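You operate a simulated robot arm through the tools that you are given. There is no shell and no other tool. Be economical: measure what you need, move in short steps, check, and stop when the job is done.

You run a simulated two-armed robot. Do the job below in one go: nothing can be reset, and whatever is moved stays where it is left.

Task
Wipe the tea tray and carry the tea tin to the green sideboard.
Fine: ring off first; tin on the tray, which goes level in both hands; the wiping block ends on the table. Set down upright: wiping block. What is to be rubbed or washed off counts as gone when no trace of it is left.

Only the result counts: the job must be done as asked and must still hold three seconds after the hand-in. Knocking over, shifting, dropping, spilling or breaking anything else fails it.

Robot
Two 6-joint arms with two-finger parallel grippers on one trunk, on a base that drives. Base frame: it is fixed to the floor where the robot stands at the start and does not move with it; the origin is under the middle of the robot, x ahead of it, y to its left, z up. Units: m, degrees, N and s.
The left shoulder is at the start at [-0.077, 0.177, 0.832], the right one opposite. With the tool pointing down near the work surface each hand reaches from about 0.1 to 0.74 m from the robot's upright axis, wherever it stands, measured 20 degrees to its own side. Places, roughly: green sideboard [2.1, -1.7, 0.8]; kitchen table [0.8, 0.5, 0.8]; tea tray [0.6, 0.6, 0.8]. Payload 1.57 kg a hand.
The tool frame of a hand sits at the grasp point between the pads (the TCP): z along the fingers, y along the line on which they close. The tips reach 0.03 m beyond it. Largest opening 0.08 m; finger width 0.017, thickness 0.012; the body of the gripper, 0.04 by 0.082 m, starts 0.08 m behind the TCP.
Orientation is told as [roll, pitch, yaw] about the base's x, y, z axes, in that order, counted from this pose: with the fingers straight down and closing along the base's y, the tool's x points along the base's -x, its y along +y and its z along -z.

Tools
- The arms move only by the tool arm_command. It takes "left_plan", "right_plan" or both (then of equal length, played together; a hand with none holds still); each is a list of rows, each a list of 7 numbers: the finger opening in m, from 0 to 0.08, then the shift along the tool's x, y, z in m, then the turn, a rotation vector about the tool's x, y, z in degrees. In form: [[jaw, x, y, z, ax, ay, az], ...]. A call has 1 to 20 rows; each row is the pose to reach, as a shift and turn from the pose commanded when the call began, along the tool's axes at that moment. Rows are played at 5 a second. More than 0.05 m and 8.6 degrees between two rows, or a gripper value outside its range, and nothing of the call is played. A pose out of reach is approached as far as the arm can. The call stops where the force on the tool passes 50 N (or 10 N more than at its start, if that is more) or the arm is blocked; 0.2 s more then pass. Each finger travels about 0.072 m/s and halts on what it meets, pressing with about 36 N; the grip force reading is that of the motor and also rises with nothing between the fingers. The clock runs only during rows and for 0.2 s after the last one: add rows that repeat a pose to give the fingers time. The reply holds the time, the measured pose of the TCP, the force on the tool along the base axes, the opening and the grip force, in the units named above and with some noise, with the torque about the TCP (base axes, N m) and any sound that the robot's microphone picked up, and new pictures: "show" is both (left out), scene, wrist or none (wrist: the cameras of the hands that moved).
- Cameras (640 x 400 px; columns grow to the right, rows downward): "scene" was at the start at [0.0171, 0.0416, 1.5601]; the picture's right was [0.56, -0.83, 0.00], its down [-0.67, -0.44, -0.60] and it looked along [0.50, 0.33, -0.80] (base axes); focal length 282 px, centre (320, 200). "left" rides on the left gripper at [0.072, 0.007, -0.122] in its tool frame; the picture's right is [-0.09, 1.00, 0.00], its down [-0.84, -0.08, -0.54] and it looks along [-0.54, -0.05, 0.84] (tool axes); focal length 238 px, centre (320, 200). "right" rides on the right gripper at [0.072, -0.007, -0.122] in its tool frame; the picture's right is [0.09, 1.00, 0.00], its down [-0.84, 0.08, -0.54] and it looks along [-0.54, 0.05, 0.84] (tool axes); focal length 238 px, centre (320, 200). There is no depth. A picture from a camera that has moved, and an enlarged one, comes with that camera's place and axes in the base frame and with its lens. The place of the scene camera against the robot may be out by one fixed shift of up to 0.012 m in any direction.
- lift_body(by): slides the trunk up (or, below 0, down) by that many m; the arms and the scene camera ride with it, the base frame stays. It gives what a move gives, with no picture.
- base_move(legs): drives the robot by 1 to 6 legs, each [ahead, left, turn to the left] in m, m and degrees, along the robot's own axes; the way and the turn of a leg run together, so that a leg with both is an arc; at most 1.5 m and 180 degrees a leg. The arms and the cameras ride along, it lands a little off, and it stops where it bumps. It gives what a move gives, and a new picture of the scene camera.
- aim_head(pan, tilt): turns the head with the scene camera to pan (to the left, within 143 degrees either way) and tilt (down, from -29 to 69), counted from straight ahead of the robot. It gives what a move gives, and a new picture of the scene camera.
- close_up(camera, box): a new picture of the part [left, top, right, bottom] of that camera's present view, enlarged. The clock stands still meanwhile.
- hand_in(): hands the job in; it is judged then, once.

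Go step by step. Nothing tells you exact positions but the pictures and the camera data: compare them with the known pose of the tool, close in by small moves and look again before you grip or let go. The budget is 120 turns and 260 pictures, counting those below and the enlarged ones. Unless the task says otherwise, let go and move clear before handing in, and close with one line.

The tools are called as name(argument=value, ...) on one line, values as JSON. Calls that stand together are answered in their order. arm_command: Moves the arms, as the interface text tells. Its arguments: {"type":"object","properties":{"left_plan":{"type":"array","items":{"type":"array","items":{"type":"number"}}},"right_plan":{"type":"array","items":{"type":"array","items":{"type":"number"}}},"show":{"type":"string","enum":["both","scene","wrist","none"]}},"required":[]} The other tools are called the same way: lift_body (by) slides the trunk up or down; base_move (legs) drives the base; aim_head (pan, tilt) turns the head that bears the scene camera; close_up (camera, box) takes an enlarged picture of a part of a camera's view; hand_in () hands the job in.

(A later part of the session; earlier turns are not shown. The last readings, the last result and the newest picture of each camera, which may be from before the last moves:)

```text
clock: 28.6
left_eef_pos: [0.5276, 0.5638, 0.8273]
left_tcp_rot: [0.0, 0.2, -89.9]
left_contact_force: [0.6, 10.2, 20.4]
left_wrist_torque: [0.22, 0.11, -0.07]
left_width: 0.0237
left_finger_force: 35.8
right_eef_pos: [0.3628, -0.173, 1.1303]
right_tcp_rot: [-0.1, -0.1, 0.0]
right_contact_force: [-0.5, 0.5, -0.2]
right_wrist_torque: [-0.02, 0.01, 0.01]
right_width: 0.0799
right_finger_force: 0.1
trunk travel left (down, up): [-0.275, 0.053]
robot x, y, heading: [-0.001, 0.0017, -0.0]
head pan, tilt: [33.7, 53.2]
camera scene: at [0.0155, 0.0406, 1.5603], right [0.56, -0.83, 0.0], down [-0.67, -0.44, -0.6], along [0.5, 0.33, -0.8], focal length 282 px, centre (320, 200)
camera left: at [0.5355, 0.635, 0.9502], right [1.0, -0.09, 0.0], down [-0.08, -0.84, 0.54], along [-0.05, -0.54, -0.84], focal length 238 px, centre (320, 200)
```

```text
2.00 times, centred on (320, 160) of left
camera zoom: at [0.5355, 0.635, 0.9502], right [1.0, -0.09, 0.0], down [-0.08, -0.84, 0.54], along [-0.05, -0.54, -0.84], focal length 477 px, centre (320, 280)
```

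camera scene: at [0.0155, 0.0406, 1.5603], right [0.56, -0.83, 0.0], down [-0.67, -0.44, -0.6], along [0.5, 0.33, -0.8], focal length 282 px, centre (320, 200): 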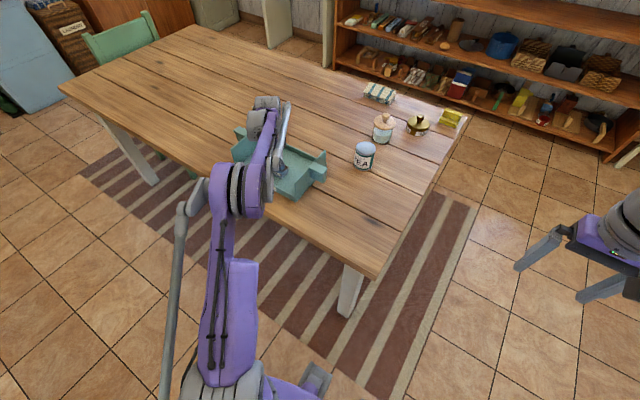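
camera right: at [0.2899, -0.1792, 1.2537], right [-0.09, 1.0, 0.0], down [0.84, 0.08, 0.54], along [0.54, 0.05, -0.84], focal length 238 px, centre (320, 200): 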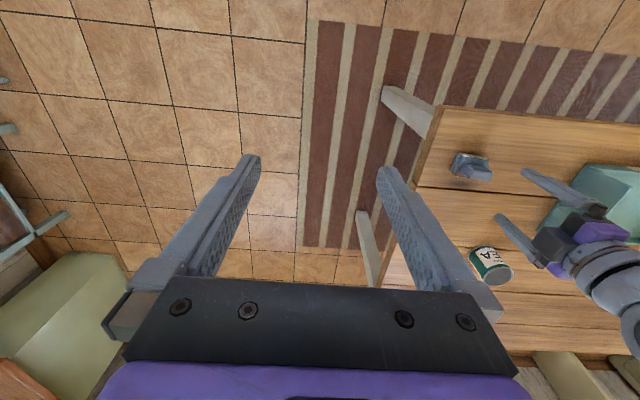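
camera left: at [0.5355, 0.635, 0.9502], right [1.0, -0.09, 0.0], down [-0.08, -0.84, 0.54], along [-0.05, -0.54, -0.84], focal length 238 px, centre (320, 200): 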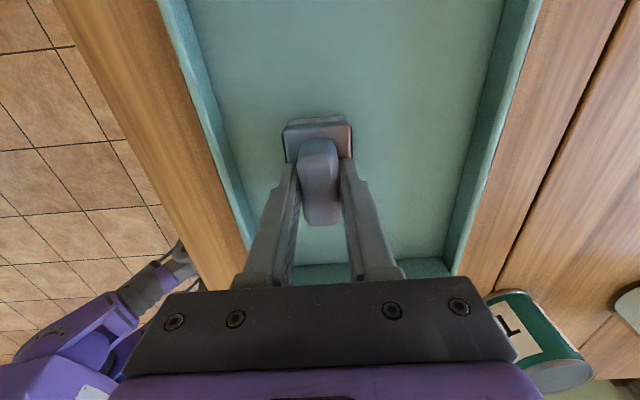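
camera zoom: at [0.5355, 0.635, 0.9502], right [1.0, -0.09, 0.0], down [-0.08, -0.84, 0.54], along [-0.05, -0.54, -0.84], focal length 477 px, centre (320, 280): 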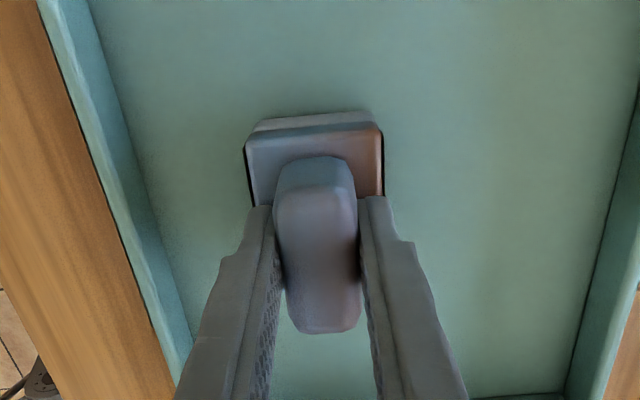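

The visible part is clean. I'll make a second pass through the middle and the edges, then lift and look.

arm_command(left_plan=[[0, 0.005, 0.008, 0, 0, 0, 0], [0, 0.01, 0.018, 0, 0, 0, 0], [0, -0.008, 0.018, 0, 0, 0, 0], [0, -0.026, 0.018, 0, 0, 0, 0], [0, -0.044, 0.016, 0, 0, 0, 0], [0, -0.044, 0, 0, 0, 0, 0], [0, -0.026, 0, 0, 0, 0, 0], [0, -0.008, 0, 0, 0, 0, 0], [0, 0.01, 0, 0, 0, 0, 0], [0, 0.01, -0.018, 0, 0, 0, 0], [0, -0.008, -0.018, 0, 0, 0, 0], [0, -0.026, -0.018, 0, 0, 0, 0], [0, -0.044, -0.018, 0, 0, 0, 0], [0, -0.03, -0.005, 0, 0, 0, 0], [0, -0.02, 0, -0.001, 0, 0, 0], [0, -0.02, 0, -0.006, 0, 0, 0], [0, -0.02, 0, -0.02, 0, 0, 0], [0, -0.02, 0, -0.04, 0, 0, 0], [0, -0.02, 0, -0.065, 0, 0, 0], [0, -0.02, 0, -0.09, 0, 0, 0]], show="wrist")

arm_command(left_plan=[[0, -0.01, 0, -0.01, 0, 0, 0], [0, -0.03, 0, -0.015, 0, 0, 0], [0, -0.055, 0, -0.02, 0, 0, 0], [0, -0.08, 0, -0.02, 0, 0, 0], [0, -0.105, 0, -0.02, 0, 0, 0], [0, -0.13, 0, -0.02, 0, 0, 0], [0, -0.145, 0, -0.02, 0, 0, 0], [0, -0.15, 0, -0.02, 0, 0, 0]])

close_up(camera="scene", box=[210, 110, 370, 230])

close_up(camera="left", box=[240, 0, 480, 150])

```text
clock: 32.8
left_eef_pos: [0.528, 0.5432, 0.9182]
left_tcp_rot: [0.0, 0.1, -90.0]
left_contact_force: [0.2, 0.4, -0.2]
left_wrist_torque: [0.03, -0.01, 0.02]
left_width: 0.0236
left_finger_force: 35.3
right_eef_pos: [0.3627, -0.1731, 1.1304]
right_tcp_rot: [0.0, 0.0, 0.1]
right_contact_force: [0.7, 0.7, 0.1]
right_wrist_torque: [0.0, -0.02, 0.01]
right_width: 0.0802
right_finger_force: 0.0
trunk travel left (down, up): [-0.275, 0.053]
robot x, y, heading: [0.0023, 0.0011, 0.3]
head pan, tilt: [33.7, 53.2]
camera left: at [0.5361, 0.6144, 1.0397], right [1.0, -0.09, 0.0], down [-0.08, -0.84, 0.54], along [-0.05, -0.54, -0.84], focal length 238 px, centre (320, 200)
```

left: 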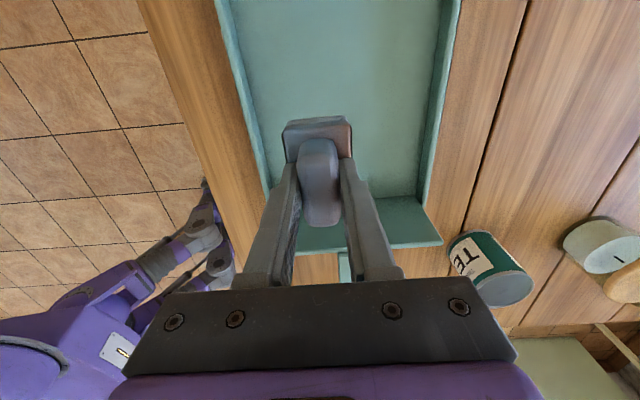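

```text
clock: 34.6
left_eef_pos: [0.5282, 0.3942, 0.9367]
left_tcp_rot: [0.0, -0.1, -90.0]
left_contact_force: [-0.8, -0.9, -0.3]
left_wrist_torque: [-0.01, 0.03, -0.04]
left_width: 0.0236
left_finger_force: 35.4
right_eef_pos: [0.3641, -0.1736, 1.1318]
right_tcp_rot: [0.0, -0.1, 0.1]
right_contact_force: [-0.7, -1.4, 0.1]
right_wrist_torque: [0.0, 0.0, 0.01]
right_width: 0.0801
right_finger_force: 0.0
trunk travel left (down, up): [-0.275, 0.053]
robot x, y, heading: [-0.0004, 0.0025, 0.0]
head pan, tilt: [33.7, 53.2]
camera scene: at [0.0171, 0.0417, 1.5601], right [0.56, -0.83, 0.0], down [-0.67, -0.44, -0.6], along [0.5, 0.33, -0.8], focal length 282 px, centre (320, 200)
camera left: at [0.5367, 0.464, 1.0592], right [1.0, -0.09, 0.0], down [-0.08, -0.84, 0.54], along [-0.05, -0.54, -0.84], focal length 238 px, centre (320, 200)
```

scene: 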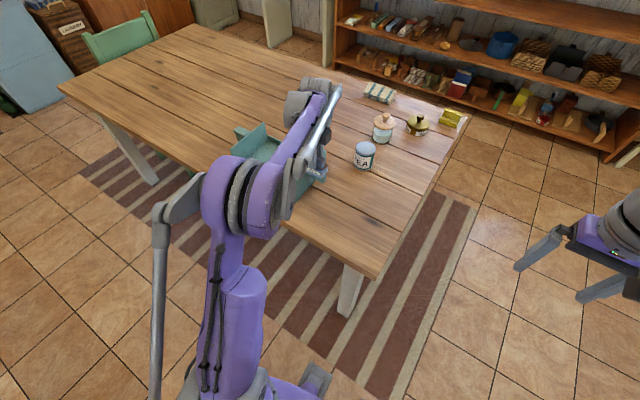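
left: 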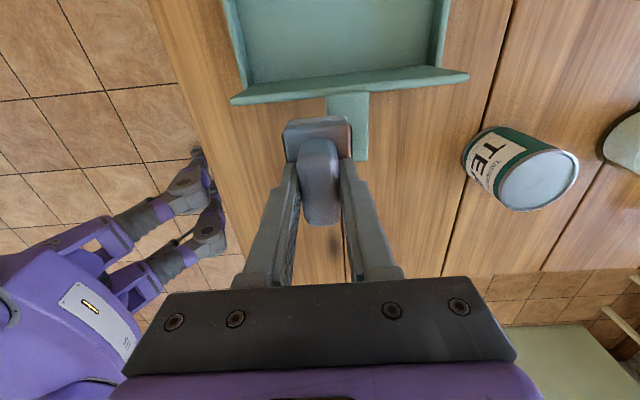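

```text
3.33 times, centred on (290, 170) of scene
camera zoom: at [0.0171, 0.0417, 1.5601], right [0.56, -0.83, 0.0], down [-0.67, -0.44, -0.6], along [0.5, 0.33, -0.8], focal length 938 px, centre (420, 300)
```

zoom: 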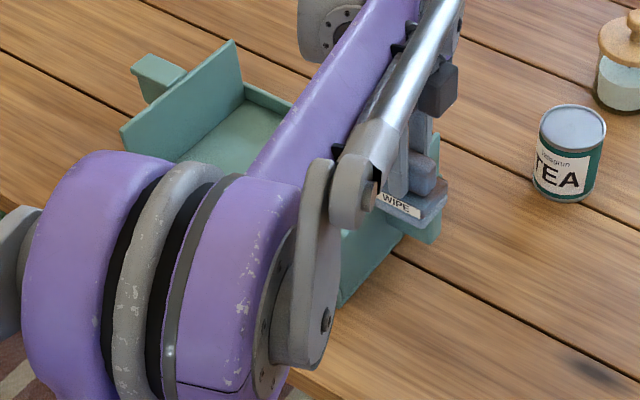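

```text
2.67 times, centred on (360, 75) of left
camera zoom: at [0.5367, 0.464, 1.0592], right [1.0, -0.09, 0.0], down [-0.08, -0.84, 0.54], along [-0.05, -0.54, -0.84], focal length 636 px, centre (213, 533)
```

zoom: 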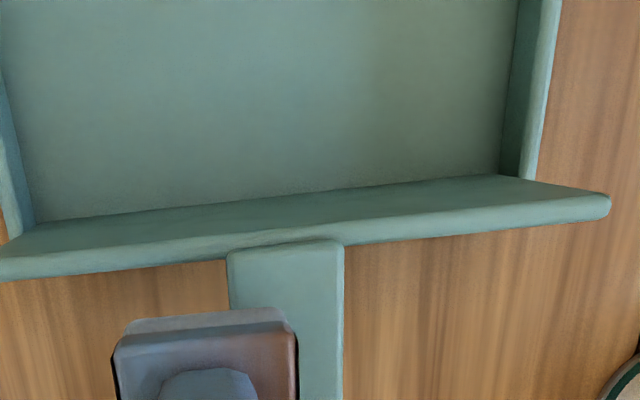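

The tray looks clean. I'll return the block to its original spot.

arm_command(left_plan=[[0, -0.005, -0.001, 0, 0, 0, 0], [0, -0.018, -0.004, 0, 0, 0, 0], [0, -0.038, -0.008, 0, 0, 0, 0], [0, -0.06, -0.012, 0, 0, 0, 0], [0, -0.083, -0.017, 0, 0, 0, 0], [0, -0.106, -0.022, 0, 0, 0, 0], [0, -0.129, -0.027, 0, 0, 0, 0], [0, -0.152, -0.031, 0, 0, 0, 0], [0, -0.175, -0.035, 0, 0, 0, 0], [0, -0.198, -0.04, 0, 0, 0, 0], [0, -0.217, -0.044, 0, 0, 0, 0], [0, -0.228, -0.046, 0, 0, 0, 0], [0, -0.232, -0.047, 0, 0, 0, 0], [0, -0.232, -0.047, 0.01, 0, 0, 0], [0, -0.232, -0.047, 0.03, 0, 0, 0], [0, -0.232, -0.047, 0.055, 0, 0, 0], [0, -0.232, -0.047, 0.08, 0, 0, 0], [0, -0.232, -0.047, 0.1, 0, 0, 0], [0, -0.232, -0.047, 0.109, 0, 0, 0], [0, -0.232, -0.047, 0.113, 0, 0, 0]], show="wrist")

arm_command(left_plan=[[0, 0, 0, 0.001, 0, 0, 0], [0, 0, 0, 0.002, 0, 0, 0], [0, 0, 0, 0.003, 0, 0, 0]], show="none")

close_up(camera="right", box=[430, 120, 530, 200])

close_up(camera="scene", box=[220, 110, 400, 245])

```text
clock: 38.8
left_eef_pos: [0.4823, 0.1614, 0.8225]
left_tcp_rot: [0.0, 0.1, -90.0]
left_contact_force: [1.3, -0.4, -0.4]
left_wrist_torque: [0.03, -0.01, -0.02]
left_width: 0.0235
left_finger_force: 35.5
right_eef_pos: [0.3621, -0.1732, 1.1313]
right_tcp_rot: [0.0, 0.0, 0.0]
right_contact_force: [-0.2, 1.0, -0.4]
right_wrist_torque: [0.0, 0.0, 0.0]
right_width: 0.0799
right_finger_force: 0.0
trunk travel left (down, up): [-0.275, 0.053]
robot x, y, heading: [-0.0011, -0.0002, -0.2]
head pan, tilt: [33.7, 53.2]
camera left: at [0.4902, 0.2326, 0.9455], right [1.0, -0.09, 0.0], down [-0.08, -0.84, 0.54], along [-0.05, -0.54, -0.84], focal length 238 px, centre (320, 200)
```

left: 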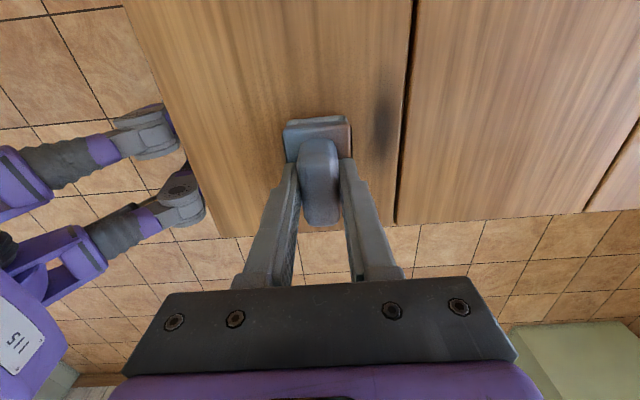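

```text
clock: 39.6
left_eef_pos: [0.4824, 0.1622, 0.8202]
left_tcp_rot: [-0.1, 0.0, -89.9]
left_contact_force: [0.3, -0.4, -0.4]
left_wrist_torque: [0.0, 0.0, 0.04]
left_width: 0.0232
left_finger_force: 35.2
right_eef_pos: [0.3628, -0.1729, 1.1313]
right_tcp_rot: [0.0, 0.1, 0.0]
right_contact_force: [0.3, 0.0, 0.1]
right_wrist_torque: [-0.02, 0.03, 0.02]
right_width: 0.0798
right_finger_force: 0.0
trunk travel left (down, up): [-0.275, 0.053]
robot x, y, heading: [0.0013, 0.0031, 0.1]
head pan, tilt: [33.7, 53.2]
```

```text
5.00 times, centred on (480, 160) of right
camera zoom: at [0.2903, -0.1795, 1.2536], right [-0.09, 1.0, 0.0], down [0.84, 0.08, 0.54], along [0.54, 0.05, -0.84], focal length 1192 px, centre (-480, 400)
```

zoom: 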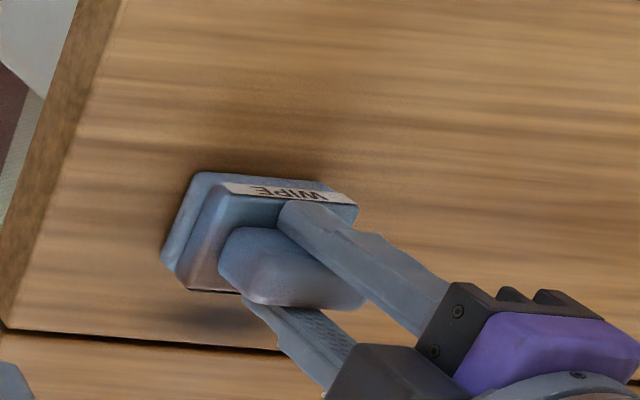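

```text
2.96 times, centred on (310, 178) of scene
camera zoom: at [0.0171, 0.0417, 1.5601], right [0.56, -0.83, 0.0], down [-0.67, -0.44, -0.6], along [0.5, 0.33, -0.8], focal length 834 px, centre (350, 267)
```

zoom: 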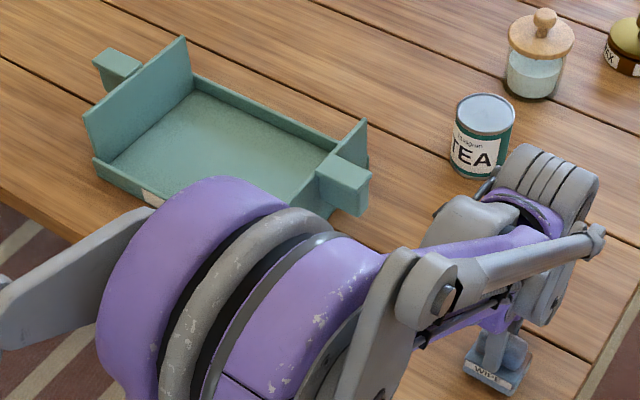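

I'm almost down. I'll feel for contact in 1 mm steps.

arm_command(left_plan=[[0, 0, 0, 0.001, 0, 0, 0], [0, 0, 0, 0.001, 0, 0, 0]], show="none")

arm_command(left_plan=[[0, 0, 0, 0.001, 0, 0, 0], [0, 0, 0, 0.001, 0, 0, 0]], show="none")

```text
clock: 40.2
left_eef_pos: [0.4821, 0.1619, 0.8203]
left_tcp_rot: [0.0, 0.0, -90.0]
left_contact_force: [1.3, 0.3, 3.1]
left_wrist_torque: [0.05, -0.03, 0.02]
left_width: 0.0234
left_finger_force: 35.7
right_eef_pos: [0.3633, -0.1731, 1.1306]
right_tcp_rot: [0.0, 0.0, 0.0]
right_contact_force: [0.7, 1.0, -0.5]
right_wrist_torque: [0.02, -0.03, -0.04]
right_width: 0.08
right_finger_force: 0.1
trunk travel left (down, up): [-0.275, 0.053]
robot x, y, heading: [-0.003, -0.0001, 0.1]
head pan, tilt: [33.7, 53.2]
```

```text
clock: 40.8
left_eef_pos: [0.4825, 0.1613, 0.8202]
left_tcp_rot: [0.1, 0.1, -90.0]
left_contact_force: [6.0, 2.5, 24.9]
left_wrist_torque: [0.08, -0.07, 0.02]
left_width: 0.0234
left_finger_force: 35.4
right_eef_pos: [0.3622, -0.1722, 1.1314]
right_tcp_rot: [-0.1, 0.0, -0.1]
right_contact_force: [0.3, -0.6, 0.1]
right_wrist_torque: [0.01, -0.02, -0.01]
right_width: 0.08
right_finger_force: 0.0
trunk travel left (down, up): [-0.275, 0.053]
robot x, y, heading: [-0.0004, -0.0006, -0.1]
head pan, tilt: [33.7, 53.2]
```

The block is on the table. I'll release it and rise.

arm_command(left_plan=[[0, 0, 0, -0.001, 0, 0, 0], [0.03, 0, 0, -0.001, 0, 0, 0], [0.055, 0, 0, -0.001, 0, 0, 0], [0.06, 0, 0, -0.001, 0, 0, 0], [0.06, 0, 0, -0.03, 0, 0, 0], [0.06, 0, 0, -0.07, 0, 0, 0], [0.06, 0, 0, -0.115, 0, 0, 0], [0.06, 0, 0, -0.16, 0, 0, 0], [0.06, 0, 0, -0.2, 0, 0, 0]], show="both")

close_up(camera="left", box=[260, 60, 380, 160])

```text
clock: 42.8
left_eef_pos: [0.4819, 0.1608, 1.0202]
left_tcp_rot: [0.0, 0.0, -90.0]
left_contact_force: [0.0, 0.3, -0.6]
left_wrist_torque: [0.02, -0.02, 0.01]
left_width: 0.06
left_finger_force: 0.1
right_eef_pos: [0.3618, -0.1739, 1.1302]
right_tcp_rot: [-0.1, 0.0, -0.1]
right_contact_force: [0.2, -0.6, 0.3]
right_wrist_torque: [0.01, -0.01, 0.0]
right_width: 0.0801
right_finger_force: 0.1
trunk travel left (down, up): [-0.275, 0.053]
robot x, y, heading: [0.0005, 0.0017, -0.0]
head pan, tilt: [33.7, 53.2]
camera scene: at [0.0167, 0.0416, 1.5601], right [0.56, -0.83, 0.0], down [-0.67, -0.44, -0.6], along [0.5, 0.33, -0.8], focal length 282 px, centre (320, 200)
camera left: at [0.4892, 0.2323, 1.1415], right [1.0, -0.09, 0.0], down [-0.08, -0.84, 0.54], along [-0.05, -0.54, -0.84], focal length 238 px, centre (320, 200)
```

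scene: 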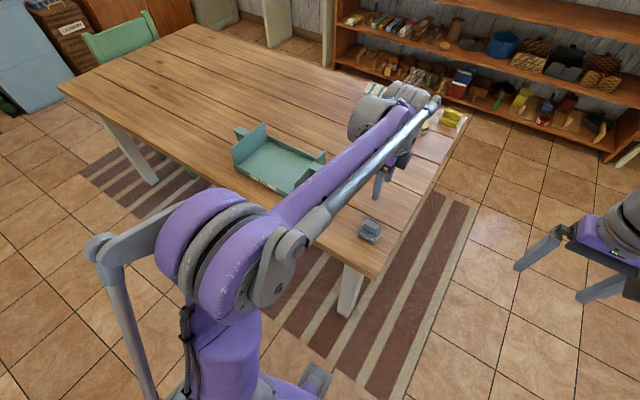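
left: 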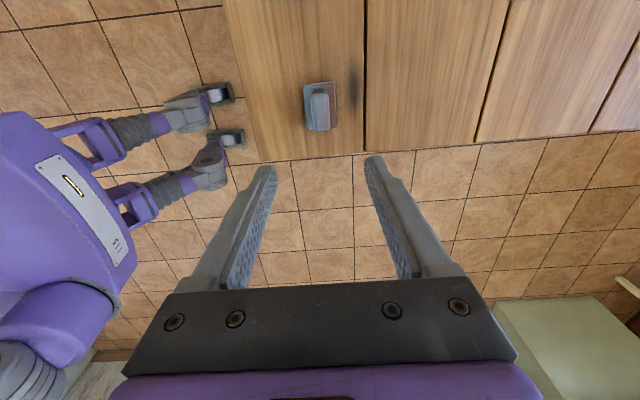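

```text
4.00 times, centred on (320, 110) of left
camera zoom: at [0.4892, 0.2323, 1.1415], right [1.0, -0.09, 0.0], down [-0.08, -0.84, 0.54], along [-0.05, -0.54, -0.84], focal length 953 px, centre (320, 560)
```

zoom: 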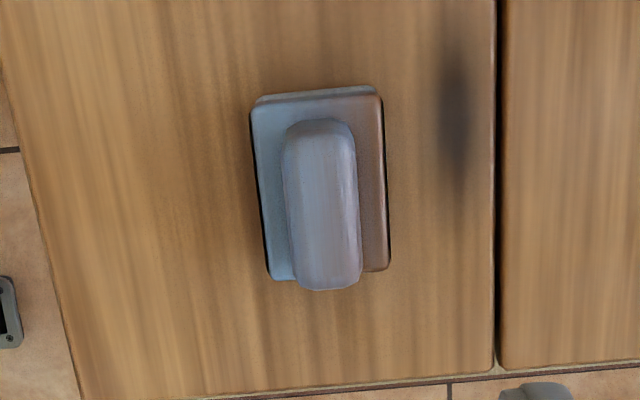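

The block stands upright on the table. The tin at about [0.757, 0.328] is out of reach from here, so I'll check the clearance between the base and the table before driving.

aim_head(pan=0, tilt=69)

aim_head(pan=33.7, tilt=40)

```text
clock: 43.8
left_eef_pos: [0.4829, 0.1617, 1.0191]
left_tcp_rot: [0.0, 0.1, -90.0]
left_contact_force: [-0.5, -1.0, 0.3]
left_wrist_torque: [0.0, -0.02, 0.03]
left_width: 0.0601
left_finger_force: 0.1
right_eef_pos: [0.3627, -0.1732, 1.1308]
right_tcp_rot: [0.0, 0.0, 0.0]
right_contact_force: [-0.3, 0.7, 0.2]
right_wrist_torque: [-0.01, 0.0, 0.02]
right_width: 0.08
right_finger_force: 0.0
trunk travel left (down, up): [-0.275, 0.053]
robot x, y, heading: [0.0016, -0.0019, -0.1]
head pan, tilt: [0.0, 68.8]
camera scene: at [0.0114, 0.0006, 1.5423], right [0.0, -1.0, 0.0], down [-0.93, 0.0, -0.36], along [0.36, 0.0, -0.93], focal length 282 px, centre (320, 200)
```

scene: 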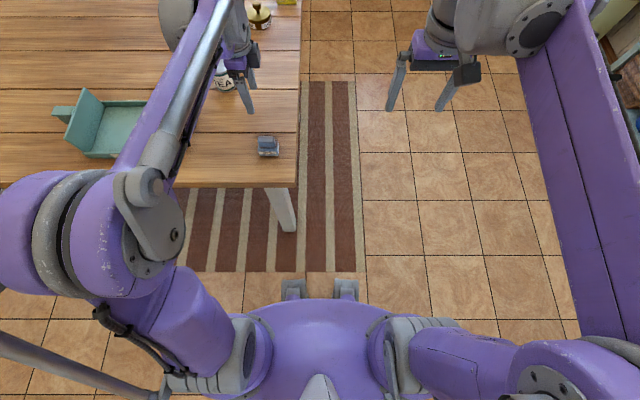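

```text
clock: 44.8
left_eef_pos: [0.4831, 0.1608, 1.0188]
left_tcp_rot: [0.0, 0.0, -90.0]
left_contact_force: [-0.2, -0.1, -1.3]
left_wrist_torque: [0.0, 0.0, 0.01]
left_width: 0.0602
left_finger_force: 0.1
right_eef_pos: [0.3636, -0.1738, 1.1308]
right_tcp_rot: [-0.1, 0.0, -0.1]
right_contact_force: [-1.2, -0.2, 0.5]
right_wrist_torque: [-0.01, 0.01, -0.03]
right_width: 0.0799
right_finger_force: 0.0
trunk travel left (down, up): [-0.275, 0.053]
robot x, y, heading: [-0.0027, 0.0011, 0.0]
head pan, tilt: [33.7, 40.0]
camera scene: at [0.0263, 0.0477, 1.5784], right [0.55, -0.83, 0.0], down [-0.54, -0.36, -0.77], along [0.64, 0.42, -0.64], focal length 282 px, centre (320, 200)
```

scene: 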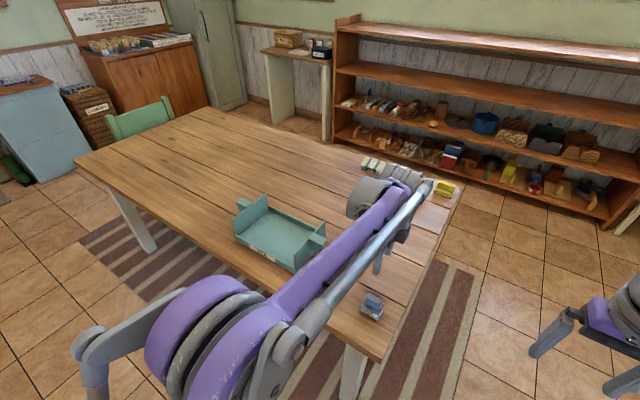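

The base front is only at about x 0.12 and the table edge is at 0.36, so there is room. I'll drive to face the tray squarely at about (0.1, 0.57), where the right hand can reach the tin and each hand a handle.

base_move(legs=[[0, 0.57, 0], [0.1, 0, 0]])

aim_head(pan=-15, tilt=50)

```text
clock: 51.0
left_eef_pos: [0.5782, 0.7381, 1.0185]
left_tcp_rot: [0.0, 0.0, -89.7]
left_contact_force: [-0.9, 0.2, -0.7]
left_wrist_torque: [-0.01, -0.02, -0.02]
left_width: 0.0603
left_finger_force: 0.0
right_eef_pos: [0.4605, 0.4022, 1.1314]
right_tcp_rot: [0.0, 0.1, 0.2]
right_contact_force: [-0.5, 0.6, -0.3]
right_wrist_torque: [0.0, 0.05, 0.02]
right_width: 0.0802
right_finger_force: 0.1
trunk travel left (down, up): [-0.275, 0.053]
robot x, y, heading: [0.0971, 0.5759, 0.6]
head pan, tilt: [33.7, 40.0]
camera scene: at [0.123, 0.6219, 1.5784], right [0.56, -0.83, 0.0], down [-0.53, -0.36, -0.77], along [0.64, 0.43, -0.64], focal length 282 px, centre (320, 200)
```

scene: 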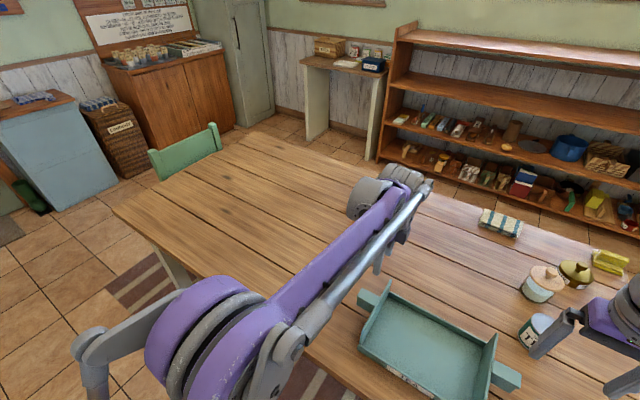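

```text
clock: 52.2
left_eef_pos: [0.5788, 0.737, 1.0192]
left_tcp_rot: [0.0, 0.0, -89.7]
left_contact_force: [0.4, 1.3, -0.2]
left_wrist_torque: [-0.02, 0.03, 0.0]
left_width: 0.0601
left_finger_force: 0.0
right_eef_pos: [0.4617, 0.4022, 1.1307]
right_tcp_rot: [0.0, 0.0, 0.3]
right_contact_force: [-0.6, -0.3, 0.0]
right_wrist_torque: [0.02, 0.01, -0.01]
right_width: 0.08
right_finger_force: 0.0
trunk travel left (down, up): [-0.275, 0.053]
robot x, y, heading: [0.0972, 0.5726, 0.2]
head pan, tilt: [-15.0, 50.0]
camera scene: at [0.1273, 0.5549, 1.5643], right [-0.25, -0.97, 0.0], down [-0.74, 0.19, -0.64], along [0.62, -0.16, -0.77], focal length 282 px, centre (320, 200)
```

scene: 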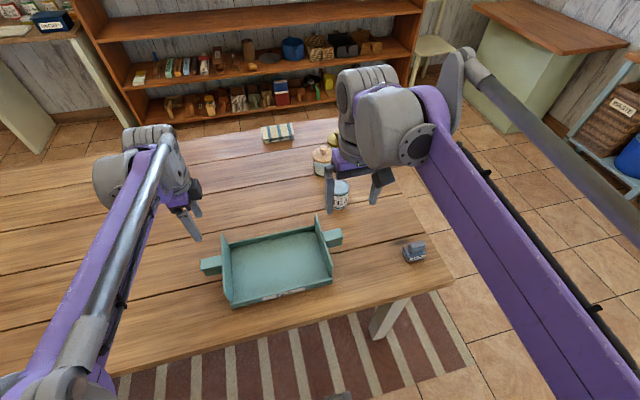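

I'm in place. I'll check the tray close up and bring the right hand near the tin for a measurement.

arm_command(right_plan=[[0.08, -0.04, -0.012, 0.0, 0, 0, 0], [0.08, -0.08, -0.025, 0.02, 0, 0, 0], [0.08, -0.12, -0.037, 0.05, 0, 0, 0], [0.08, -0.16, -0.05, 0.08, 0, 0, 0], [0.08, -0.2, -0.062, 0.11, 0, 0, 0], [0.08, -0.239, -0.074, 0.13, 0, 0, 0], [0.08, -0.239, -0.074, 0.13, 0, 0, 0]])

close_up(camera="scene", box=[190, 200, 350, 310])

close_up(camera="right", box=[220, 80, 440, 220])

```text
refused: row 3 steps farther than a row can; nothing moved
```

```text
3.64 times, centred on (270, 255) of scene
camera zoom: at [0.1273, 0.5549, 1.5643], right [-0.25, -0.97, 0.0], down [-0.74, 0.19, -0.64], along [0.62, -0.16, -0.77], focal length 1024 px, centre (502, 0)
```

zoom: 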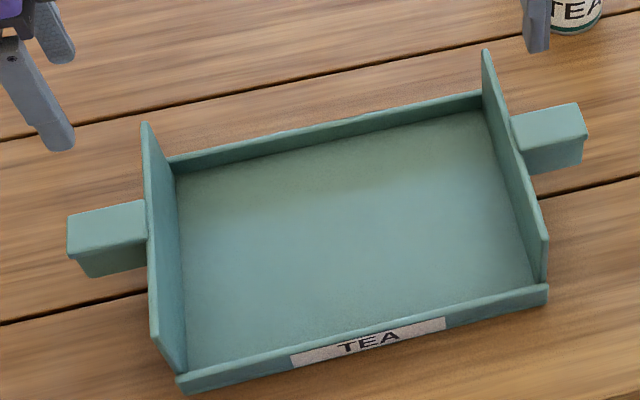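

```text
2.86 times, centred on (330, 150) of right
camera zoom: at [0.3883, 0.3961, 1.2536], right [-0.1, 1.0, 0.0], down [0.84, 0.08, 0.54], along [0.54, 0.05, -0.84], focal length 681 px, centre (291, 343)
```

zoom: 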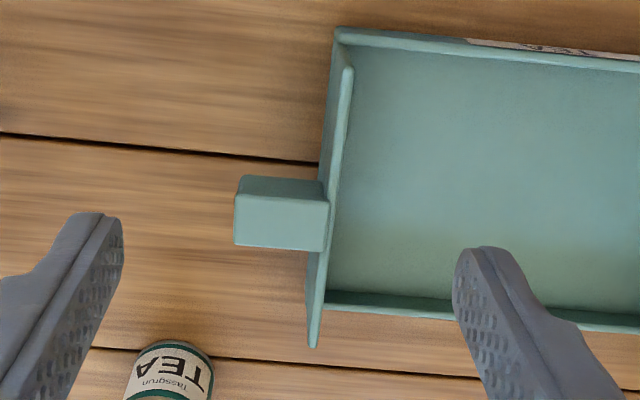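

The tray is spotless. I'll retry the move with smaller steps.

arm_command(right_plan=[[0.08, -0.03, -0.01, 0.015, 0, 0, 0], [0.08, -0.06, -0.02, 0.03, 0, 0, 0], [0.08, -0.09, -0.03, 0.05, 0, 0, 0], [0.08, -0.12, -0.04, 0.07, 0, 0, 0], [0.08, -0.15, -0.05, 0.09, 0, 0, 0], [0.08, -0.18, -0.06, 0.11, 0, 0, 0], [0.08, -0.21, -0.07, 0.125, 0, 0, 0], [0.08, -0.239, -0.074, 0.13, 0, 0, 0], [0.08, -0.239, -0.074, 0.13, 0, 0, 0]])

close_up(camera="right", box=[240, 120, 400, 220])

```text
clock: 54.2
left_eef_pos: [0.5775, 0.7381, 1.0194]
left_tcp_rot: [0.0, -0.1, -89.8]
left_contact_force: [0.5, 0.1, 0.3]
left_wrist_torque: [0.0, 0.03, 0.0]
left_width: 0.06
left_finger_force: 0.0
right_eef_pos: [0.7023, 0.3301, 1.0022]
right_tcp_rot: [0.1, 0.0, 0.3]
right_contact_force: [-1.0, 0.1, 0.6]
right_wrist_torque: [0.01, 0.05, -0.01]
right_width: 0.0799
right_finger_force: 0.1
trunk travel left (down, up): [-0.275, 0.053]
robot x, y, heading: [0.0979, 0.5724, 0.4]
head pan, tilt: [-15.0, 50.0]
camera scene: at [0.1263, 0.555, 1.5643], right [-0.25, -0.97, 0.0], down [-0.74, 0.19, -0.64], along [0.62, -0.16, -0.77], focal length 282 px, centre (320, 200)
camera right: at [0.6286, 0.3226, 1.1245], right [-0.1, 1.0, 0.0], down [0.84, 0.08, 0.54], along [0.54, 0.05, -0.84], focal length 238 px, centre (320, 200)
```

scene: 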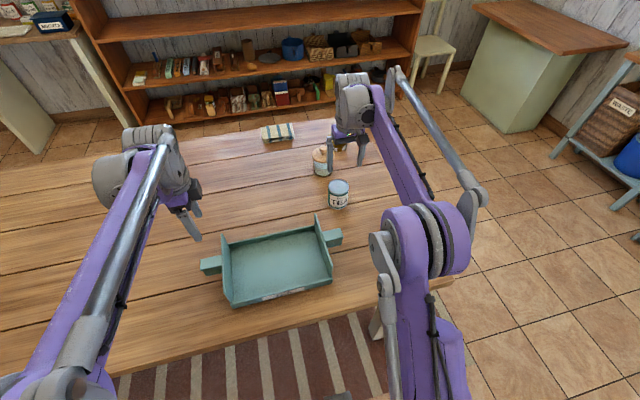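
right: 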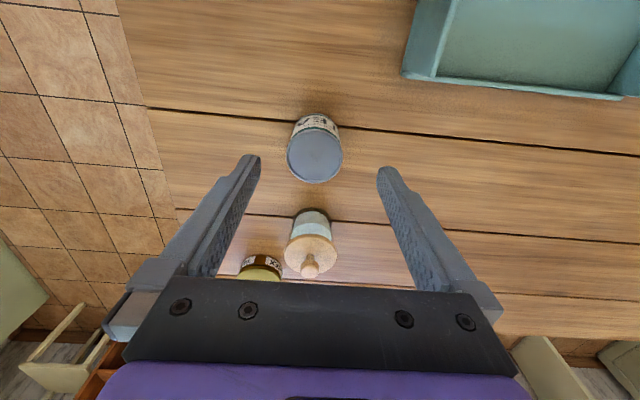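

```text
4.00 times, centred on (320, 170) of right
camera zoom: at [0.6286, 0.3226, 1.1245], right [-0.1, 1.0, 0.0], down [0.84, 0.08, 0.54], along [0.54, 0.05, -0.84], focal length 953 px, centre (320, 320)
```

zoom: 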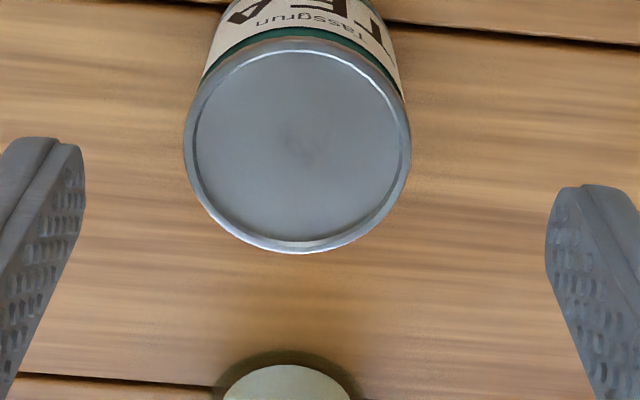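

The tin lid is centred at about [0.744, 0.327], diameter about 0.071 and top near z 0.845. I'll hover just above it and check the centring, as clearance is only about 4 mm a side.

arm_command(right_plan=[[0.08, -0.02, -0.0015, 0.03, 0, 0, 0], [0.08, -0.042, -0.003, 0.06, 0, 0, 0], [0.08, -0.042, -0.003, 0.095, 0, 0, 0], [0.08, -0.042, -0.003, 0.1, 0, 0, 0], [0.08, -0.042, -0.003, 0.1, 0, 0, 0]], show="wrist")

close_up(camera="right", box=[220, 130, 420, 255])

close_up(camera="scene", box=[300, 140, 400, 220])

```text
clock: 55.4
left_eef_pos: [0.578, 0.7376, 1.0188]
left_tcp_rot: [-0.1, 0.0, -89.7]
left_contact_force: [0.5, -0.7, -0.1]
left_wrist_torque: [0.01, 0.0, 0.03]
left_width: 0.0601
left_finger_force: 0.0
right_eef_pos: [0.7422, 0.3276, 0.9009]
right_tcp_rot: [0.0, 0.0, 0.3]
right_contact_force: [-0.1, 0.2, -0.1]
right_wrist_torque: [-0.04, 0.0, 0.01]
right_width: 0.0803
right_finger_force: 0.0
trunk travel left (down, up): [-0.275, 0.053]
robot x, y, heading: [0.0968, 0.5769, 0.5]
head pan, tilt: [-15.0, 50.0]
camera right: at [0.67, 0.3208, 1.0237], right [-0.1, 1.0, 0.0], down [0.84, 0.08, 0.54], along [0.54, 0.05, -0.84], focal length 238 px, centre (320, 200)
```

right: 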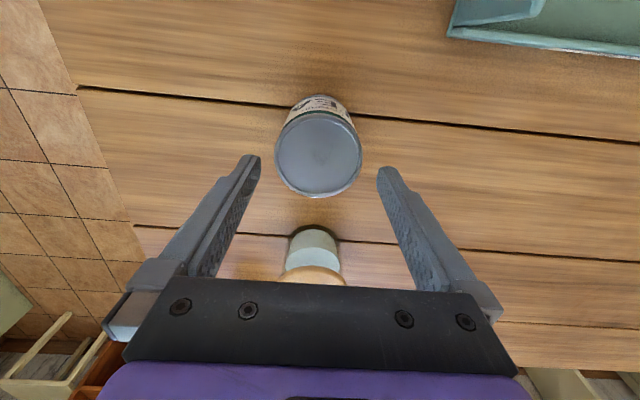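

```text
3.20 times, centred on (320, 192) of right
camera zoom: at [0.67, 0.3208, 1.0237], right [-0.1, 1.0, 0.0], down [0.84, 0.08, 0.54], along [0.54, 0.05, -0.84], focal length 763 px, centre (320, 224)
```

zoom: 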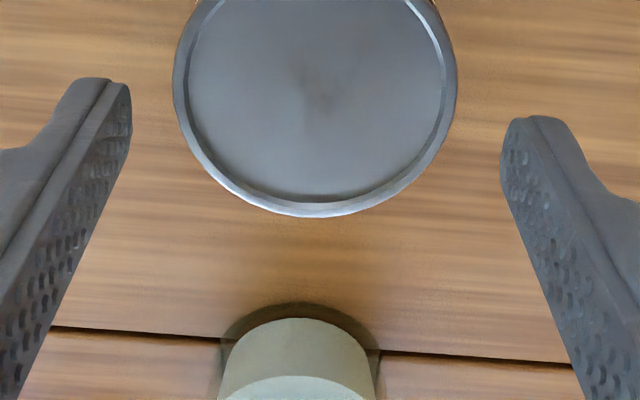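

```text
5.00 times, centred on (350, 180) of scene
camera zoom: at [0.1271, 0.5549, 1.5643], right [-0.25, -0.97, 0.0], down [-0.74, 0.19, -0.64], along [0.62, -0.16, -0.77], focal length 1407 px, centre (170, 300)
```

zoom: 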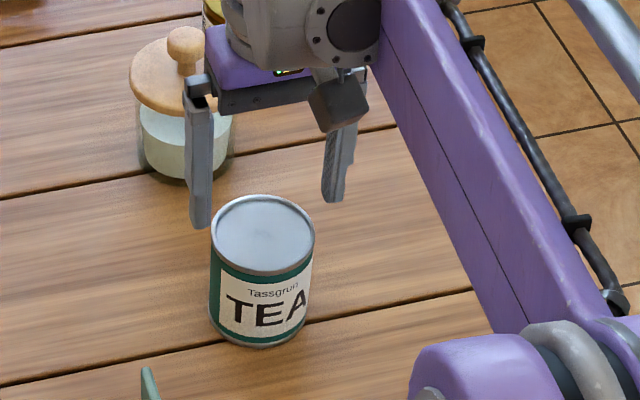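

Centring is good; I'll shift 1.3 mm in y and lower around the tin in small steps.

arm_command(right_plan=[[0.08, -0.0015, -0.0013, 0.01, 0, 0, 0], [0.08, -0.0015, -0.0013, 0.02, 0, 0, 0], [0.08, -0.0015, -0.0013, 0.025, 0, 0, 0], [0.08, -0.0015, -0.0013, 0.029, 0, 0, 0], [0.08, -0.0015, -0.0013, 0.033, 0, 0, 0], [0.08, -0.0015, -0.0013, 0.037, 0, 0, 0], [0.08, -0.0015, -0.0013, 0.041, 0, 0, 0], [0.08, -0.0015, -0.0013, 0.046, 0, 0, 0], [0.08, -0.0015, -0.0013, 0.055, 0, 0, 0], [0.08, -0.0015, -0.0013, 0.066, 0, 0, 0]], show="wrist")

close_up(camera="scene", box=[300, 140, 400, 220])

```text
clock: 57.6
left_eef_pos: [0.5783, 0.7381, 1.0194]
left_tcp_rot: [0.0, 0.0, -89.7]
left_contact_force: [-0.5, -0.2, -0.1]
left_wrist_torque: [0.02, -0.01, -0.01]
left_width: 0.06
left_finger_force: 0.1
right_eef_pos: [0.7451, 0.325, 0.8348]
right_tcp_rot: [0.0, 0.0, 0.3]
right_contact_force: [0.4, 0.1, -0.2]
right_wrist_torque: [-0.03, 0.03, 0.02]
right_width: 0.0801
right_finger_force: 0.0
trunk travel left (down, up): [-0.275, 0.053]
robot x, y, heading: [0.0987, 0.5724, 0.2]
head pan, tilt: [-15.0, 50.0]
camera right: at [0.671, 0.3191, 0.9579], right [-0.1, 1.0, 0.0], down [0.84, 0.08, 0.54], along [0.54, 0.05, -0.84], focal length 238 px, centre (320, 200)
```

right: 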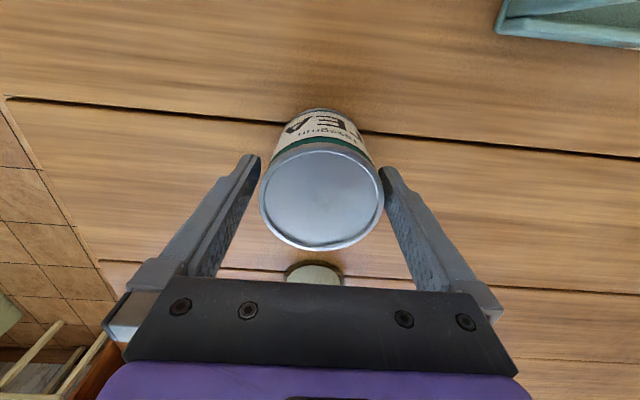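

```text
5.00 times, centred on (350, 180) of scene
camera zoom: at [0.1273, 0.5548, 1.5643], right [-0.25, -0.97, 0.0], down [-0.74, 0.19, -0.64], along [0.62, -0.16, -0.77], focal length 1407 px, centre (170, 300)
```

zoom: 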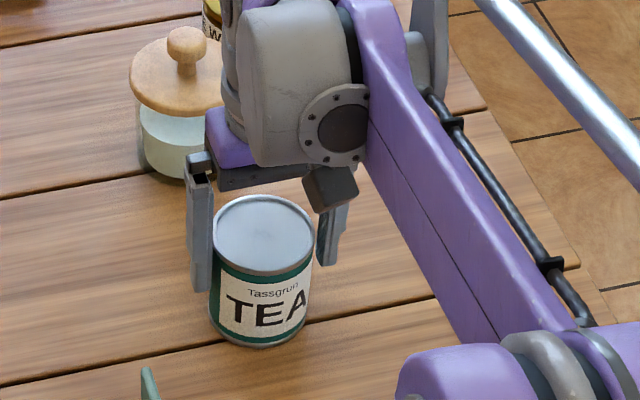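

The fingers straddle the tin without contact. I'll close and lift slowly.

arm_command(right_plan=[[0.075, 0, 0, 0, 0, 0, 0], [0.07, 0, 0, 0, 0, 0, 0], [0.065, 0, 0, 0, 0, 0, 0], [0.06, 0, 0, 0, 0, 0, 0], [0.05, 0, 0, 0, 0, 0, 0], [0.05, 0, 0, 0, 0, 0, 0], [0.05, 0, 0, 0, 0, 0, 0]], show="none")

arm_command(right_plan=[[0.05, 0, 0, -0.002, 0, 0, 0], [0.05, 0, 0, -0.005, 0, 0, 0], [0.05, 0, 0, -0.01, 0, 0, 0], [0.05, 0, 0, -0.018, 0, 0, 0], [0.05, 0, 0, -0.03, 0, 0, 0], [0.05, 0, 0, -0.045, 0, 0, 0], [0.05, 0, 0, -0.06, 0, 0, 0], [0.05, 0, 0, -0.075, 0, 0, 0], [0.05, 0, 0, -0.09, 0, 0, 0], [0.05, 0, 0, -0.105, 0, 0, 0], [0.05, 0, 0, -0.115, 0, 0, 0], [0.05, 0, 0, -0.12, 0, 0, 0]])

```text
clock: 59.2
left_eef_pos: [0.5787, 0.7376, 1.0193]
left_tcp_rot: [0.0, 0.0, -89.7]
left_contact_force: [0.2, -0.4, 0.3]
left_wrist_torque: [-0.01, -0.02, 0.01]
left_width: 0.06
left_finger_force: 0.1
right_eef_pos: [0.7438, 0.3262, 0.8351]
right_tcp_rot: [0.0, 0.0, 0.3]
right_contact_force: [-0.2, -0.4, -0.5]
right_wrist_torque: [0.01, 0.01, 0.03]
right_width: 0.0707
right_finger_force: 36.3
trunk travel left (down, up): [-0.275, 0.053]
robot x, y, heading: [0.0957, 0.5704, 0.2]
head pan, tilt: [-15.0, 50.0]
```

```text
clock: 61.8
left_eef_pos: [0.5791, 0.7378, 1.02]
left_tcp_rot: [0.0, 0.0, -89.8]
left_contact_force: [0.3, -0.4, 0.0]
left_wrist_torque: [-0.01, -0.03, -0.02]
left_width: 0.0598
left_finger_force: 0.0
right_eef_pos: [0.7447, 0.3256, 0.9541]
right_tcp_rot: [0.0, -0.1, 0.3]
right_contact_force: [0.2, 0.2, -0.3]
right_wrist_torque: [-0.02, 0.01, 0.01]
right_width: 0.071
right_finger_force: 36.0
trunk travel left (down, up): [-0.275, 0.053]
robot x, y, heading: [0.0989, 0.5756, 0.4]
head pan, tilt: [-15.0, 50.0]
camera scene: at [0.1272, 0.5549, 1.5643], right [-0.25, -0.97, 0.0], down [-0.74, 0.19, -0.64], along [0.62, -0.16, -0.77], focal length 282 px, centre (320, 200)
camera right: at [0.6715, 0.3194, 1.0779], right [-0.1, 1.0, 0.0], down [0.84, 0.08, 0.54], along [0.54, 0.05, -0.84], focal length 238 px, centre (320, 200)
```

scene: 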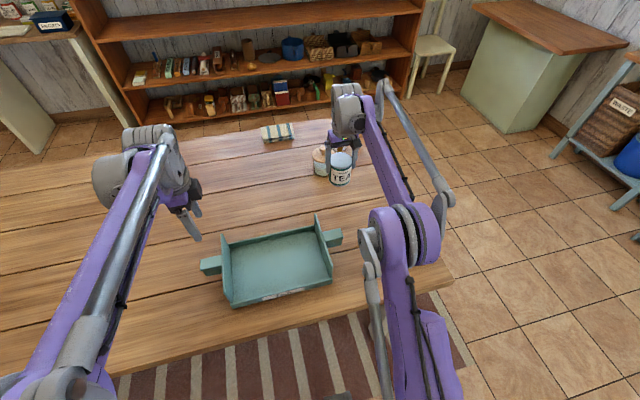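
right: 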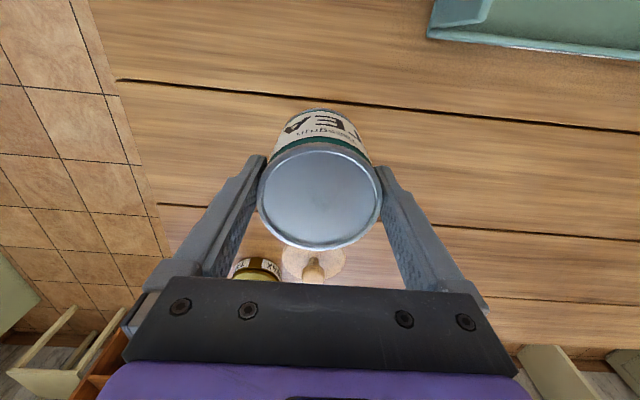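

The tin is held. The tray centre is about [0.551, 0.575] and its end walls rise to about z 0.865, so I'll carry the tin high over the wall and move the left hand out of the way.

arm_command(right_plan=[[0.05, 0.003, 0.003, -0.01, 0, 0, 0], [0.05, 0.01, 0.012, -0.02, 0, 0, 0], [0.05, 0.02, 0.025, -0.03, 0, 0, 0], [0.05, 0.033, 0.042, -0.035, 0, 0, 0], [0.05, 0.046, 0.059, -0.035, 0, 0, 0], [0.05, 0.059, 0.076, -0.035, 0, 0, 0], [0.05, 0.072, 0.093, -0.035, 0, 0, 0], [0.05, 0.085, 0.11, -0.035, 0, 0, 0], [0.05, 0.098, 0.127, -0.035, 0, 0, 0], [0.05, 0.111, 0.144, -0.035, 0, 0, 0], [0.05, 0.124, 0.161, -0.035, 0, 0, 0], [0.05, 0.137, 0.178, -0.035, 0, 0, 0], [0.05, 0.15, 0.195, -0.035, 0, 0, 0], [0.05, 0.163, 0.212, -0.035, 0, 0, 0], [0.05, 0.175, 0.227, -0.035, 0, 0, 0], [0.05, 0.185, 0.239, -0.035, 0, 0, 0], [0.05, 0.191, 0.247, -0.035, 0, 0, 0], [0.05, 0.1937, 0.25, -0.035, 0, 0, 0], [0.05, 0.1937, 0.25, -0.035, 0, 0, 0]], left_plan=[[0.06, 0.03, 0, 0, 0, 0, 0], [0.06, 0.06, 0, 0, 0, 0, 0], [0.06, 0.09, 0, 0, 0, 0, 0], [0.06, 0.12, 0, 0, 0, 0, 0], [0.06, 0.12, 0, 0, 0, 0, 0], [0.06, 0.12, 0, 0, 0, 0, 0], [0.06, 0.12, 0, 0, 0, 0, 0], [0.06, 0.12, 0, 0, 0, 0, 0], [0.06, 0.12, 0, 0, 0, 0, 0], [0.06, 0.12, 0, 0, 0, 0, 0], [0.06, 0.12, 0, 0, 0, 0, 0], [0.06, 0.12, 0, 0, 0, 0, 0], [0.06, 0.12, 0, 0, 0, 0, 0], [0.06, 0.12, 0, 0, 0, 0, 0], [0.06, 0.12, 0, 0, 0, 0, 0], [0.06, 0.12, 0, 0, 0, 0, 0], [0.06, 0.12, 0, 0, 0, 0, 0], [0.06, 0.12, 0, 0, 0, 0, 0], [0.06, 0.12, 0, 0, 0, 0, 0]])

close_up(camera="left", box=[220, 0, 480, 160])

```text
clock: 65.8
left_eef_pos: [0.5761, 0.8578, 1.0178]
left_tcp_rot: [-0.1, 0.0, -89.7]
left_contact_force: [0.8, 0.0, 0.1]
left_wrist_torque: [-0.02, 0.02, 0.0]
left_width: 0.0599
left_finger_force: 0.0
right_eef_pos: [0.5491, 0.5739, 0.9903]
right_tcp_rot: [-0.1, -0.1, 0.2]
right_contact_force: [0.2, 0.2, -0.8]
right_wrist_torque: [0.0, 0.02, -0.01]
right_width: 0.0707
right_finger_force: 36.5
trunk travel left (down, up): [-0.275, 0.053]
robot x, y, heading: [0.0977, 0.5721, 0.4]
head pan, tilt: [-15.0, 50.0]
camera scene: at [0.1273, 0.5549, 1.5643], right [-0.25, -0.97, 0.0], down [-0.74, 0.19, -0.64], along [0.62, -0.16, -0.77], focal length 282 px, centre (320, 200)
camera right: at [0.4763, 0.5684, 1.1128], right [-0.1, 1.0, 0.0], down [0.84, 0.08, 0.54], along [0.54, 0.05, -0.84], focal length 238 px, centre (320, 200)
camera left: at [0.5837, 0.9292, 1.141], right [1.0, -0.09, 0.0], down [-0.07, -0.84, 0.54], along [-0.05, -0.54, -0.84], focal length 238 px, centre (320, 200)
```

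scene: 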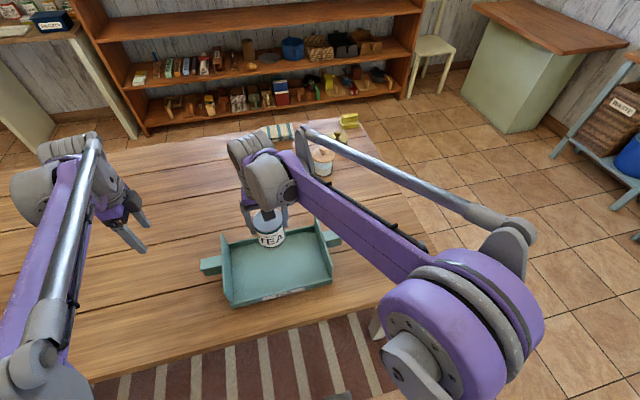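
right: 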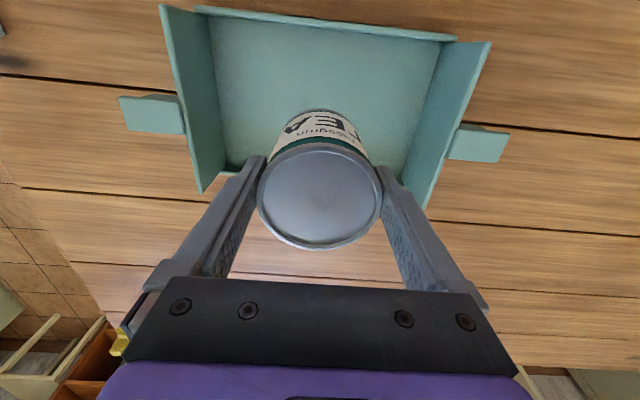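
left: 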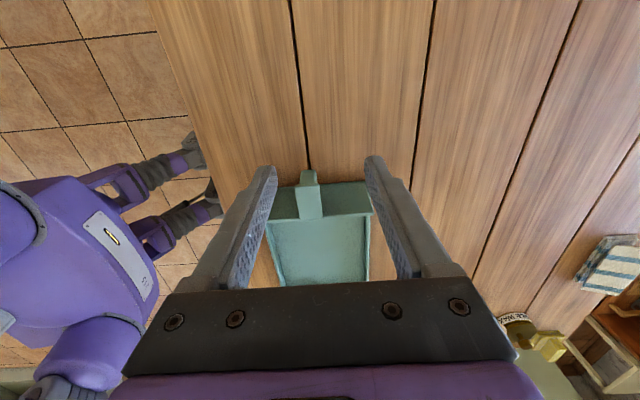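

```text
2.46 times, centred on (350, 80) of left
camera zoom: at [0.5837, 0.9292, 1.141], right [1.0, -0.09, 0.0], down [-0.07, -0.84, 0.54], along [-0.05, -0.54, -0.84], focal length 587 px, centre (246, 495)
```

zoom: 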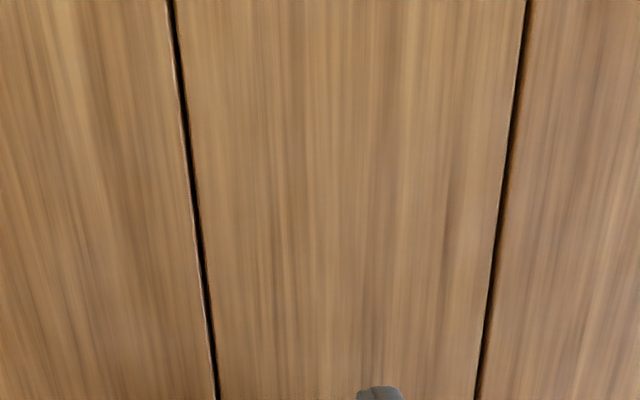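

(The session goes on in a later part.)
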